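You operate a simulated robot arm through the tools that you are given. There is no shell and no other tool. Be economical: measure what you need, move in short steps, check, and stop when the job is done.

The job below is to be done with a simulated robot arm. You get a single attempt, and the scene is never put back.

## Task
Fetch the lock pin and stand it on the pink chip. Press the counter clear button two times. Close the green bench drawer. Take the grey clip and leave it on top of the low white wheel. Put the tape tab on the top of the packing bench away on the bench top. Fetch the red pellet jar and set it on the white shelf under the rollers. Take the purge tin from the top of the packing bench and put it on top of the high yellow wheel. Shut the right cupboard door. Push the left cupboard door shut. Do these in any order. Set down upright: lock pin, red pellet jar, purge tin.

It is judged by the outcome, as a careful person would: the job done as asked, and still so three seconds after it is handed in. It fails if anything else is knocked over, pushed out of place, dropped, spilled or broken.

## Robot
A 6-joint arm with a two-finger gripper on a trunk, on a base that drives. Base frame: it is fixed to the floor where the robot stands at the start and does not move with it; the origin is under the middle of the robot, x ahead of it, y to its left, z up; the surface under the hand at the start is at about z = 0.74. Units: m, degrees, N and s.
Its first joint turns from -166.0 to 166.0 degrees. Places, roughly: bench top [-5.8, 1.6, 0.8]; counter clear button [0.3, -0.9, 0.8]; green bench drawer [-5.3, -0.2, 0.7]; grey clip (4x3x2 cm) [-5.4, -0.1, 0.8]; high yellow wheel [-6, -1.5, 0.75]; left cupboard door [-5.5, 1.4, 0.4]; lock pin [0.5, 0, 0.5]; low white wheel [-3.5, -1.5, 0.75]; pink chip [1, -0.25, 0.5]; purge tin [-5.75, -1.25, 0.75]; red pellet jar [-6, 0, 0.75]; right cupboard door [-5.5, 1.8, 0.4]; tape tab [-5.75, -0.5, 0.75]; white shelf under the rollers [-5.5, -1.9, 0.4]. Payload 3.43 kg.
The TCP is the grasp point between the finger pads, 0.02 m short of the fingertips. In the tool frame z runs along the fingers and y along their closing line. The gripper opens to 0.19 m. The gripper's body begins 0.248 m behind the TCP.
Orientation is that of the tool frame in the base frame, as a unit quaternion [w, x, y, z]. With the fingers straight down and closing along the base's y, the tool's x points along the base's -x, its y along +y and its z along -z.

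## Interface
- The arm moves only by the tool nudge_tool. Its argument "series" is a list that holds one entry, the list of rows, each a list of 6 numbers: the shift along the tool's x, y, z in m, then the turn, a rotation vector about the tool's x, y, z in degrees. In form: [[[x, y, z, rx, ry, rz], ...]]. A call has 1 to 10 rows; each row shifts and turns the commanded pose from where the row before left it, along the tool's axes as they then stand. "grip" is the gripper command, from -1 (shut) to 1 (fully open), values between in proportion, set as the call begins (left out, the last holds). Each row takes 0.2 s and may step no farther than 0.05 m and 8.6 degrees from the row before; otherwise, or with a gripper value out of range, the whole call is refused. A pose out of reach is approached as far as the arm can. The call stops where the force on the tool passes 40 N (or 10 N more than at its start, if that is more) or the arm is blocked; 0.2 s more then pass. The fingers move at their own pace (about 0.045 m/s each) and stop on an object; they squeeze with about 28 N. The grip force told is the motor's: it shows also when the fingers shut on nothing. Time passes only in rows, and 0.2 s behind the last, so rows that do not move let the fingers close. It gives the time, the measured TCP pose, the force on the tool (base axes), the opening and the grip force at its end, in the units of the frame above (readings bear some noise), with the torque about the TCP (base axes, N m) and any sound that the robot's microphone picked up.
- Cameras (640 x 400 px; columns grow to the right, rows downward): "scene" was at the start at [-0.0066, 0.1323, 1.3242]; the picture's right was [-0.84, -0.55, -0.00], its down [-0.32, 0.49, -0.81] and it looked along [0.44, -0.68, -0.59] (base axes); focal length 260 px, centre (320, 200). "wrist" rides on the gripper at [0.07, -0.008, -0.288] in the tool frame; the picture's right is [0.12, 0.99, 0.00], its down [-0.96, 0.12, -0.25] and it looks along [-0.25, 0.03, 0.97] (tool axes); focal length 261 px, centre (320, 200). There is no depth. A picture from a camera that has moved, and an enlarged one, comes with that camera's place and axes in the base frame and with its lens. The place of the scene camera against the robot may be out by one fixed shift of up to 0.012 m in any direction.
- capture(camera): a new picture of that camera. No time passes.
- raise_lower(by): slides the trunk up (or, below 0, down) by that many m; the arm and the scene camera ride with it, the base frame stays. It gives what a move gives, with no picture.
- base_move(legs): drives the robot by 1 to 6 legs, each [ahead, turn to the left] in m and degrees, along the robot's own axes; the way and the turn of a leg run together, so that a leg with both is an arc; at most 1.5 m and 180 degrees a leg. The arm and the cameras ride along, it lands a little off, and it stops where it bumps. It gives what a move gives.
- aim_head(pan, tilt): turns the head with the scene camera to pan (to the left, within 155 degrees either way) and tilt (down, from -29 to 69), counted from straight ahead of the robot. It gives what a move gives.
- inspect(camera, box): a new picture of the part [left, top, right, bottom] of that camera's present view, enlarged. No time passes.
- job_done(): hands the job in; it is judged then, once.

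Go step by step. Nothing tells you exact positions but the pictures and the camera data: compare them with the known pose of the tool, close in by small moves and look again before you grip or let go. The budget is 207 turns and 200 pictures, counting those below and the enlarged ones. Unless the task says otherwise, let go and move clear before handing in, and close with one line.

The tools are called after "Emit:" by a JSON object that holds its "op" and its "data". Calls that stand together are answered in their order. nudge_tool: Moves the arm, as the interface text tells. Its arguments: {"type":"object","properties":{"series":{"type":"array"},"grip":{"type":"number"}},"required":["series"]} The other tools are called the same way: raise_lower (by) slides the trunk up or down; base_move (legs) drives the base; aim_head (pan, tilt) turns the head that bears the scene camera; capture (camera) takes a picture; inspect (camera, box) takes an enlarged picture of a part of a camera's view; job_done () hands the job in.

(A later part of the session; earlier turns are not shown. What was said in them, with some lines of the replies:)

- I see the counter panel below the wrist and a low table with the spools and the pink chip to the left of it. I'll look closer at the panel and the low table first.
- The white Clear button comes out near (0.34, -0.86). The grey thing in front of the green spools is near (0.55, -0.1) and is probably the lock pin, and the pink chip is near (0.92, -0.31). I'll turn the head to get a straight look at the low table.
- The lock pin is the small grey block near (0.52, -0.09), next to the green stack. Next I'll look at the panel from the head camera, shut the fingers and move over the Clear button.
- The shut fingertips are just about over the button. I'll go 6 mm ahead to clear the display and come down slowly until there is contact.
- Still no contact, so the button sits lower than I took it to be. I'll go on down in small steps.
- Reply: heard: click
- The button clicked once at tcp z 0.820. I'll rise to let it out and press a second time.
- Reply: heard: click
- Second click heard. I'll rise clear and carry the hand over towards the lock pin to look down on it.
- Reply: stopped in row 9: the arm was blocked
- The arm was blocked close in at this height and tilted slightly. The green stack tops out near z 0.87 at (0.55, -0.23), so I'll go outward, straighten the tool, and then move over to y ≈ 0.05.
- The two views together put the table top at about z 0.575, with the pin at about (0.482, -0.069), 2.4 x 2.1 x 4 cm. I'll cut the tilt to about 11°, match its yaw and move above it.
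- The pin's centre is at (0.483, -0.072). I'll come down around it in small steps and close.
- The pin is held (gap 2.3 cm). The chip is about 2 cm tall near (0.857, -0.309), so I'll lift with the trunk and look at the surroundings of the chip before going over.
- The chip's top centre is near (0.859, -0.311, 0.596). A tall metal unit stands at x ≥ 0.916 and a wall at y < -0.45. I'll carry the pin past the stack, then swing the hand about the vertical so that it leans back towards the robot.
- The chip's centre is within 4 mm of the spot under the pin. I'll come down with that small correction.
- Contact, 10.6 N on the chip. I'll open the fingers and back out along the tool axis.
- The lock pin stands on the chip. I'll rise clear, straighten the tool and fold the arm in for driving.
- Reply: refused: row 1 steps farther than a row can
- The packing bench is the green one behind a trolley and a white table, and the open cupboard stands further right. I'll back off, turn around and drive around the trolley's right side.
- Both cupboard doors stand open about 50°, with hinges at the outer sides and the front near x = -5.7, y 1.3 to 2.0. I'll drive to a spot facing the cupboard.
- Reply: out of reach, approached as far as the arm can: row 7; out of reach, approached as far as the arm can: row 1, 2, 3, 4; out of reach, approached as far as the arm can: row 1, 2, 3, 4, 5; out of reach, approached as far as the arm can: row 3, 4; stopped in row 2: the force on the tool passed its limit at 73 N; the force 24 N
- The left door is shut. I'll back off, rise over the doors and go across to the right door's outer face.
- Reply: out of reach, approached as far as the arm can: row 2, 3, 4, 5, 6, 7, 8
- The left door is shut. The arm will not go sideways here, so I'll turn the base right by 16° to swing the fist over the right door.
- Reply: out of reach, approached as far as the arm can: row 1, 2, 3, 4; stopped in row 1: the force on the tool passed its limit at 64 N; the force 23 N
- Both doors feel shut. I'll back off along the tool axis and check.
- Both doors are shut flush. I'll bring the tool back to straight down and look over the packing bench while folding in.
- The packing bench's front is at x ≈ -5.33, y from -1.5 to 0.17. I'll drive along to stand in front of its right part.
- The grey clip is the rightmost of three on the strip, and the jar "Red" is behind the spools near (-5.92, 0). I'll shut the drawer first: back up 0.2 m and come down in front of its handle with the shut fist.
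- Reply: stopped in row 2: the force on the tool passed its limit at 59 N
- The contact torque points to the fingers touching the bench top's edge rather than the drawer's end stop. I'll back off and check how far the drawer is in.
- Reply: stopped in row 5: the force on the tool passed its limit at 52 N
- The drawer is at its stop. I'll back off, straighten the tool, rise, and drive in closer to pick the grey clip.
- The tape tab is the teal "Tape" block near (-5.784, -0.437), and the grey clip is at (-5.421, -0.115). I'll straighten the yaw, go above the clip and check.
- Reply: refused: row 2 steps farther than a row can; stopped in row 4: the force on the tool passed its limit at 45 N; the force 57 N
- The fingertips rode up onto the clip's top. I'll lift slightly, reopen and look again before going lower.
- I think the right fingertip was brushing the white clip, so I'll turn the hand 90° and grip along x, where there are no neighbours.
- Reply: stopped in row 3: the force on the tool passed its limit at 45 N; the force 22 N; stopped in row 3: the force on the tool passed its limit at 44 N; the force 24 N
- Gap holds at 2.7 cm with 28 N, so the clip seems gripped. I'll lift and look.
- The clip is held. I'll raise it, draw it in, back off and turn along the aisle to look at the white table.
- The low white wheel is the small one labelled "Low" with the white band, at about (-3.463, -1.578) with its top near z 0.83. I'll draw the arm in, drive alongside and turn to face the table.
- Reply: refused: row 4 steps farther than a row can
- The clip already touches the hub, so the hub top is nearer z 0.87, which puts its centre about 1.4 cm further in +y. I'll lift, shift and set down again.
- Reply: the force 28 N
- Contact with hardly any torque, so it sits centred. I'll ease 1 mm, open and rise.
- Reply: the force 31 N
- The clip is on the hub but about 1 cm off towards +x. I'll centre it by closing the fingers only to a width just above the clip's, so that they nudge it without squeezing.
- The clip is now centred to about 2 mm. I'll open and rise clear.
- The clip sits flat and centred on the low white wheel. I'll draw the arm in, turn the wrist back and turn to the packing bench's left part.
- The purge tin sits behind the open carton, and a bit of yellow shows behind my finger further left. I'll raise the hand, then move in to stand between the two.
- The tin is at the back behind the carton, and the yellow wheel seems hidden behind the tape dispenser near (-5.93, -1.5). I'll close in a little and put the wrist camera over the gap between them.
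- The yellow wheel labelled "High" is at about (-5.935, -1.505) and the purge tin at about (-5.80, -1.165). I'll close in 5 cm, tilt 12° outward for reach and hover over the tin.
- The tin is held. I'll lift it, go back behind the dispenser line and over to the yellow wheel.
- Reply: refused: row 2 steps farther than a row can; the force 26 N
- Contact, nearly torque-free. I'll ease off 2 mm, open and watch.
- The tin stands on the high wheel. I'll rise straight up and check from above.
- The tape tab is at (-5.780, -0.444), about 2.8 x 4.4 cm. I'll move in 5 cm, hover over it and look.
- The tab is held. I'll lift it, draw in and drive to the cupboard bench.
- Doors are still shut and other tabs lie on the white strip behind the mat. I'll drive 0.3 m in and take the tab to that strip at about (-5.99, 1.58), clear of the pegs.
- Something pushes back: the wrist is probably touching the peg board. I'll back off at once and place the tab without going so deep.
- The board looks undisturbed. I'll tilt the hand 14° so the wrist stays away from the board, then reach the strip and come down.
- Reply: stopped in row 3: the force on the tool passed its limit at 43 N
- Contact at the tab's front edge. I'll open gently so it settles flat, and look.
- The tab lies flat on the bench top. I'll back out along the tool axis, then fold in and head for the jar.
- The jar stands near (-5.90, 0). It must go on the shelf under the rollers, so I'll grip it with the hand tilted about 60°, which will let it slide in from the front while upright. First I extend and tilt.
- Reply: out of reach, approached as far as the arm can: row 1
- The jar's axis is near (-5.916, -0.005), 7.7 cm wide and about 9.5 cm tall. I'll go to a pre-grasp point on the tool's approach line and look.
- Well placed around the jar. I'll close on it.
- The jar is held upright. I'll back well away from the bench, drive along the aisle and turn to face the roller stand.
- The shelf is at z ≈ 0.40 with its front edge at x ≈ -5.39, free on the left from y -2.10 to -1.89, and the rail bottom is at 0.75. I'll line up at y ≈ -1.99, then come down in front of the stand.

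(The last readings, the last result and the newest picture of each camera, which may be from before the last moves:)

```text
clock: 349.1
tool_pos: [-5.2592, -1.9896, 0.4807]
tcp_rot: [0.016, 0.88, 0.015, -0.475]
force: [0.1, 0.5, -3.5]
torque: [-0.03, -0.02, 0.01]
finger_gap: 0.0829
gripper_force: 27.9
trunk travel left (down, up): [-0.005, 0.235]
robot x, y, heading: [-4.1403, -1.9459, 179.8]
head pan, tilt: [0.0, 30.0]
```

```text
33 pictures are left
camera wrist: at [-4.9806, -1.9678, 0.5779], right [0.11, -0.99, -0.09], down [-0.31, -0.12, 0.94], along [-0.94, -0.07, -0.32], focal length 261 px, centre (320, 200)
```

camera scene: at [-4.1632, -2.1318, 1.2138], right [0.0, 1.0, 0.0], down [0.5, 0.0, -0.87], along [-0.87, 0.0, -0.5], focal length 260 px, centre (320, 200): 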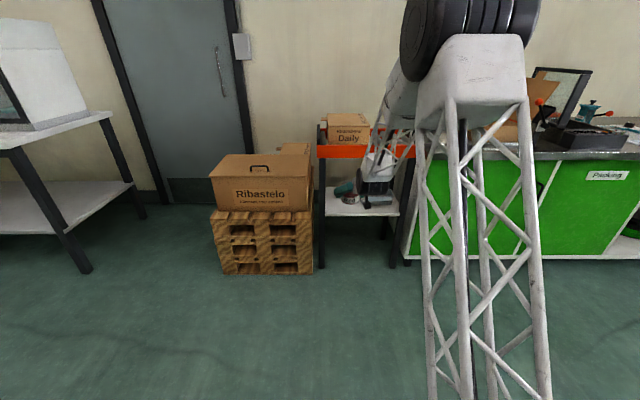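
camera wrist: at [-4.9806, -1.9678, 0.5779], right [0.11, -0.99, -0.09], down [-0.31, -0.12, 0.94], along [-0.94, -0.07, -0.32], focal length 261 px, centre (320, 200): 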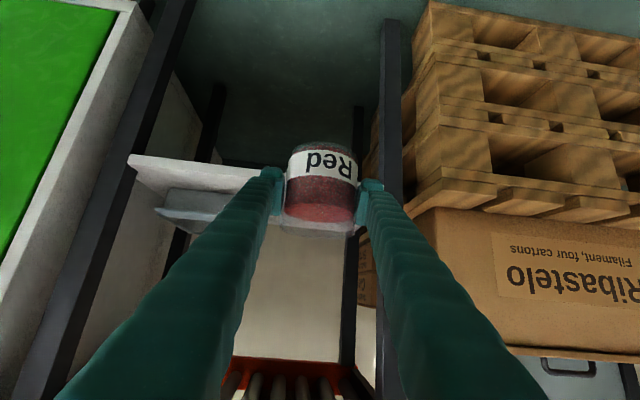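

The jar's bottom is about 2.5 cm above the shelf and centred in the free gap. I'll drive forward 0.23 m to slide it in.

Emit:
{"op": "base_move", "data": {"legs": [[0.23, 0]]}}

Emit:
{"op": "capture", "data": {"camera": "wrist"}}

Emit:
{"op": "capture", "data": {"camera": "scene"}}

```text
clock: 350.9
tool_pos: [-5.4937, -1.989, 0.4804]
tcp_rot: [0.015, 0.88, 0.015, -0.475]
force: [0.4, -0.7, -2.3]
torque: [0.0, 0.0, -0.03]
finger_gap: 0.0829
gripper_force: 28.0
trunk travel left (down, up): [-0.005, 0.235]
robot x, y, heading: [-4.3673, -1.9428, 179.6]
head pan, tilt: [0.0, 30.0]
```

```text
32 pictures are left
camera wrist: at [-5.214, -1.9673, 0.5782], right [0.11, -0.99, -0.09], down [-0.31, -0.12, 0.94], along [-0.94, -0.07, -0.32], focal length 261 px, centre (320, 200)
```

wrist: 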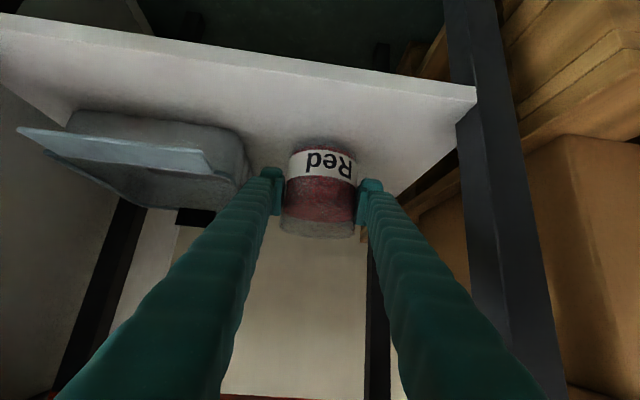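

```text
31 pictures are left
camera scene: at [-4.397, -2.1312, 1.2137], right [0.0, 1.0, 0.0], down [0.5, 0.0, -0.87], along [-0.87, 0.0, -0.5], focal length 260 px, centre (320, 200)
```

scene: 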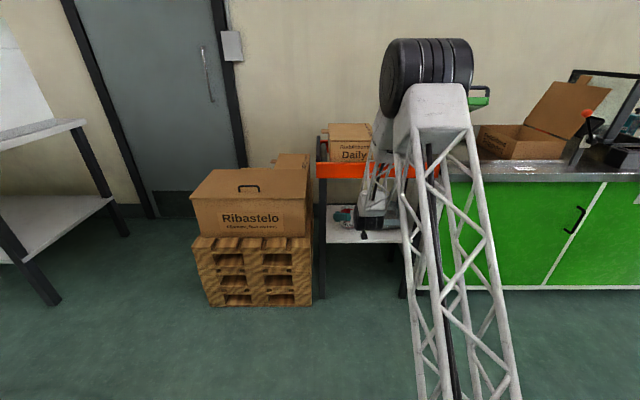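

Emit:
{"op": "nudge_tool", "data": {"series": [[[0.0126, 0, 0.0082, 0, 0, 0], [0.0042, 0, 0.0027, 0, 0, 0], [0.0025, 0, 0.0016, 0, 0, 0], [0, 0, 0, 0, 0, 0]]]}}

```text
clock: 351.9
tool_pos: [-5.4931, -1.9902, 0.4591]
tcp_rot: [0.016, 0.878, 0.016, -0.477]
force: [-5.7, -0.7, 24.2]
torque: [0.52, 0.13, 0.11]
finger_gap: 0.0825
gripper_force: 27.9
trunk travel left (down, up): [-0.005, 0.235]
robot x, y, heading: [-4.3735, -1.9417, 179.7]
head pan, tilt: [0.0, 30.0]
```

Contact with the shelf. I'll ease off a touch, open and let the jar stand.

Emit:
{"op": "nudge_tool", "data": {"series": [[[-0.0013, 0, -0.0008, 0, 0, 0], [0, 0, 0, 0, 0, 0]]]}}

Emit:
{"op": "nudge_tool", "data": {"series": [[[0, 0, 0, 0, 0, 0], [0, 0, 0, 0, 0, 0], [0, 0, 0, 0, 0, 0]]], "grip": 0.08}}

Emit:
{"op": "capture", "data": {"camera": "wrist"}}

```text
clock: 352.4
tool_pos: [-5.4926, -1.9895, 0.4611]
tcp_rot: [0.016, 0.88, 0.015, -0.475]
force: [-7.4, 1.1, 15.2]
torque: [0.46, 0.12, 0.2]
finger_gap: 0.0823
gripper_force: 28.0
trunk travel left (down, up): [-0.005, 0.235]
robot x, y, heading: [-4.3686, -1.9409, 179.7]
head pan, tilt: [0.0, 30.0]
```

```text
clock: 353.2
tool_pos: [-5.4931, -1.9885, 0.4584]
tcp_rot: [0.017, 0.879, 0.016, -0.476]
force: [0.5, 0.0, -0.2]
torque: [0.01, 0.02, -0.01]
finger_gap: 0.1027
gripper_force: 0.1
trunk travel left (down, up): [-0.005, 0.235]
robot x, y, heading: [-4.3715, -1.9401, 179.8]
head pan, tilt: [0.0, 30.0]
```

```text
30 pictures are left
camera wrist: at [-5.2136, -1.9677, 0.5567], right [0.11, -0.99, -0.09], down [-0.31, -0.12, 0.94], along [-0.94, -0.07, -0.32], focal length 261 px, centre (320, 200)
```

wrist: 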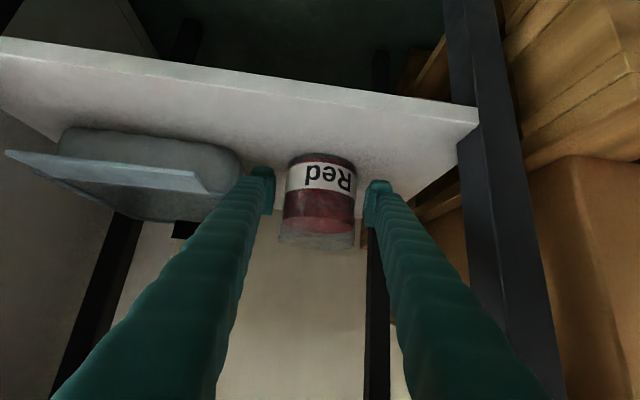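

The jar stands upright on the shelf. I'll withdraw along the tool axis and back the base away.

Emit:
{"op": "nudge_tool", "data": {"series": [[[0, 0, -0.03, 0, 0, 0], [0, 0, -0.04, 0, 0, 0], [0, 0, -0.04, 0, 0, 0], [0, 0, -0.04, 0, 0, 0]]]}}

Emit:
{"op": "base_move", "data": {"legs": [[-0.2, 0]]}}

Emit:
{"op": "capture", "data": {"camera": "wrist"}}

```text
clock: 354.2
tool_pos: [-5.3654, -1.9814, 0.5394]
tcp_rot: [0.017, 0.879, 0.017, -0.476]
force: [0.0, -0.4, -0.4]
torque: [-0.01, 0.1, 0.01]
finger_gap: 0.1026
gripper_force: 0.0
trunk travel left (down, up): [-0.005, 0.235]
robot x, y, heading: [-4.3702, -1.943, 179.8]
head pan, tilt: [0.0, 30.0]
```

```text
clock: 355.9
tool_pos: [-5.1649, -1.982, 0.5407]
tcp_rot: [0.016, 0.879, 0.015, -0.476]
force: [0.4, 0.7, 0.4]
torque: [-0.03, 0.03, -0.05]
finger_gap: 0.1028
gripper_force: 0.1
trunk travel left (down, up): [-0.005, 0.235]
robot x, y, heading: [-4.1729, -1.9408, 179.4]
head pan, tilt: [0.0, 30.0]
```

```text
29 pictures are left
camera wrist: at [-4.8858, -1.9599, 0.6389], right [0.11, -0.99, -0.09], down [-0.31, -0.12, 0.94], along [-0.94, -0.07, -0.32], focal length 261 px, centre (320, 200)
```

wrist: 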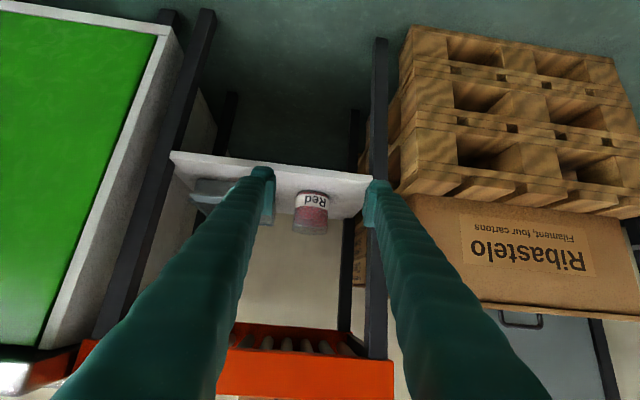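

The jar stands alone on the shelf. Before handing in I'll glance back at the clip, the drawer and the tin.

Emit:
{"op": "raise_lower", "data": {"by": 0.23}}

Emit:
{"op": "aim_head", "data": {"pan": -145, "tilt": 35}}

Emit:
{"op": "capture", "data": {"camera": "scene"}}

Emit:
{"op": "aim_head", "data": {"pan": -45, "tilt": 22}}

Emit:
{"op": "capture", "data": {"camera": "scene"}}

```text
clock: 358.3
tool_pos: [-5.1642, -1.9814, 0.7709]
tcp_rot: [0.015, 0.879, 0.015, -0.476]
force: [0.4, -0.9, 0.2]
torque: [0.05, -0.03, -0.01]
finger_gap: 0.1026
gripper_force: 0.0
trunk travel left (down, up): [-0.235, 0.005]
robot x, y, heading: [-4.1689, -1.9382, 179.8]
head pan, tilt: [0.0, 30.0]
```

```text
clock: 360.6
tool_pos: [-5.1649, -1.9817, 0.7726]
tcp_rot: [0.016, 0.88, 0.015, -0.475]
force: [-0.2, 1.0, 0.7]
torque: [-0.04, 0.02, 0.0]
finger_gap: 0.1026
gripper_force: 0.1
trunk travel left (down, up): [-0.235, 0.005]
robot x, y, heading: [-4.1705, -1.9403, 179.9]
head pan, tilt: [-145.0, 35.0]
```

```text
28 pictures are left
camera scene: at [-4.033, -2.0817, 1.4359], right [0.57, -0.82, 0.0], down [-0.47, -0.33, -0.82], along [0.67, 0.47, -0.57], focal length 260 px, centre (320, 200)
```

scene: 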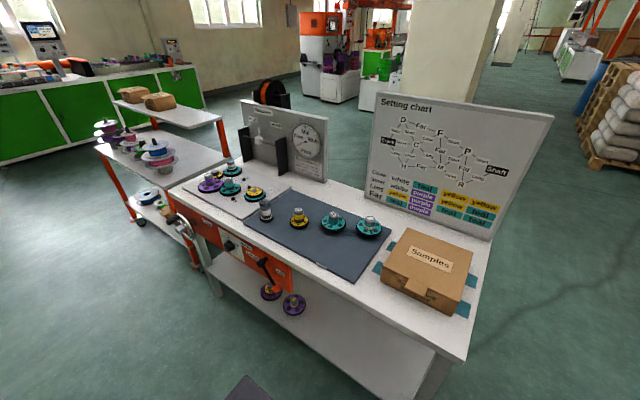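

```text
clock: 362.3
tool_pos: [-5.1644, -1.9823, 0.7719]
tcp_rot: [0.016, 0.88, 0.015, -0.475]
force: [0.1, -0.7, -0.1]
torque: [0.03, 0.01, 0.0]
finger_gap: 0.1029
gripper_force: 0.0
trunk travel left (down, up): [-0.235, 0.005]
robot x, y, heading: [-4.1693, -1.9438, 179.8]
head pan, tilt: [-45.0, 22.0]
```

```text
27 pictures are left
camera scene: at [-4.1707, -2.0662, 1.4565], right [0.71, 0.7, 0.0], down [0.26, -0.27, -0.93], along [-0.65, 0.66, -0.37], focal length 260 px, centre (320, 200)
```

scene: 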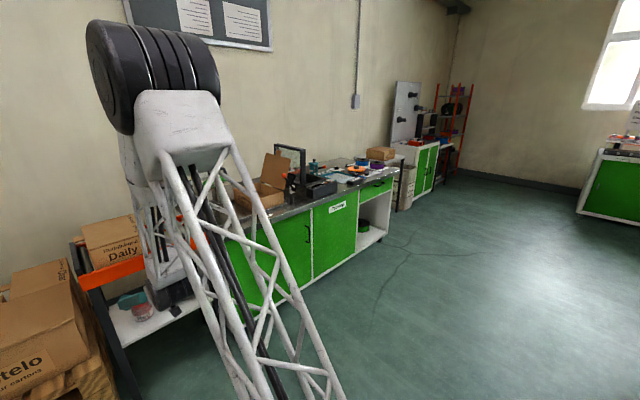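

Emit:
{"op": "inspect", "data": {"camera": "scene", "box": [290, 140, 450, 250]}}

Emit:
{"op": "inspect", "data": {"camera": "scene", "box": [70, 210, 230, 340]}}

```text
3.64 times, centred on (370, 195) of scene
camera zoom: at [-4.1707, -2.0662, 1.4565], right [0.71, 0.7, 0.0], down [0.26, -0.27, -0.93], along [-0.65, 0.66, -0.37], focal length 945 px, centre (138, 218)
```

zoom: 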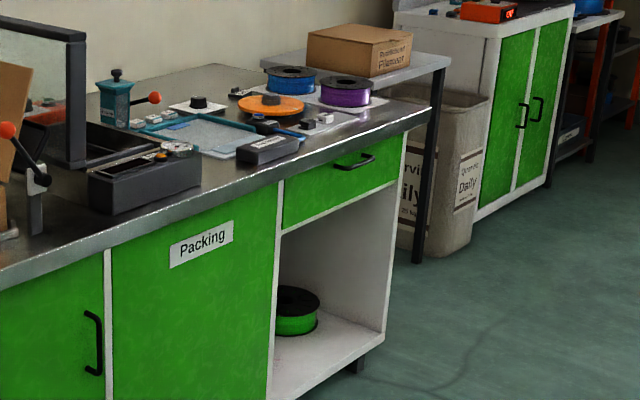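

```text
3.08 times, centred on (150, 275) of scene
camera zoom: at [-4.1707, -2.0662, 1.4565], right [0.71, 0.7, 0.0], down [0.26, -0.27, -0.93], along [-0.65, 0.66, -0.37], focal length 800 px, centre (843, -31)
```

zoom: 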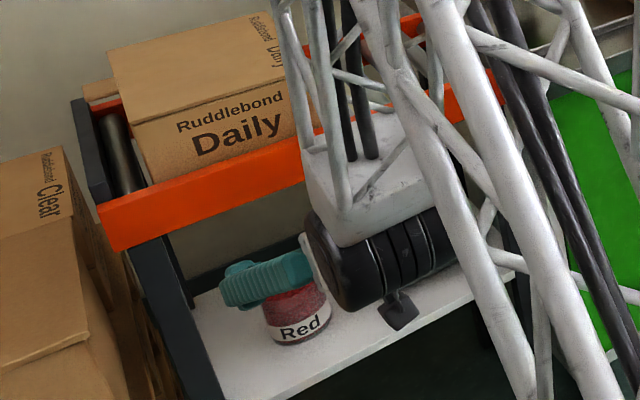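

The drawer and both doors are flush, the jar is upright on the shelf, and the clip and tin are in place. Everything is let go of and clear, so I hand in.

Emit:
{"op": "job_done", "data": {}}

```text
The job is handed in.
```

All nine tasks are done and handed in. The lock pin, red pellet jar and purge tin were all left standing upright. While placing the tape tab, the hand briefly touched the peg board; I backed off and the board looked undisturbed.
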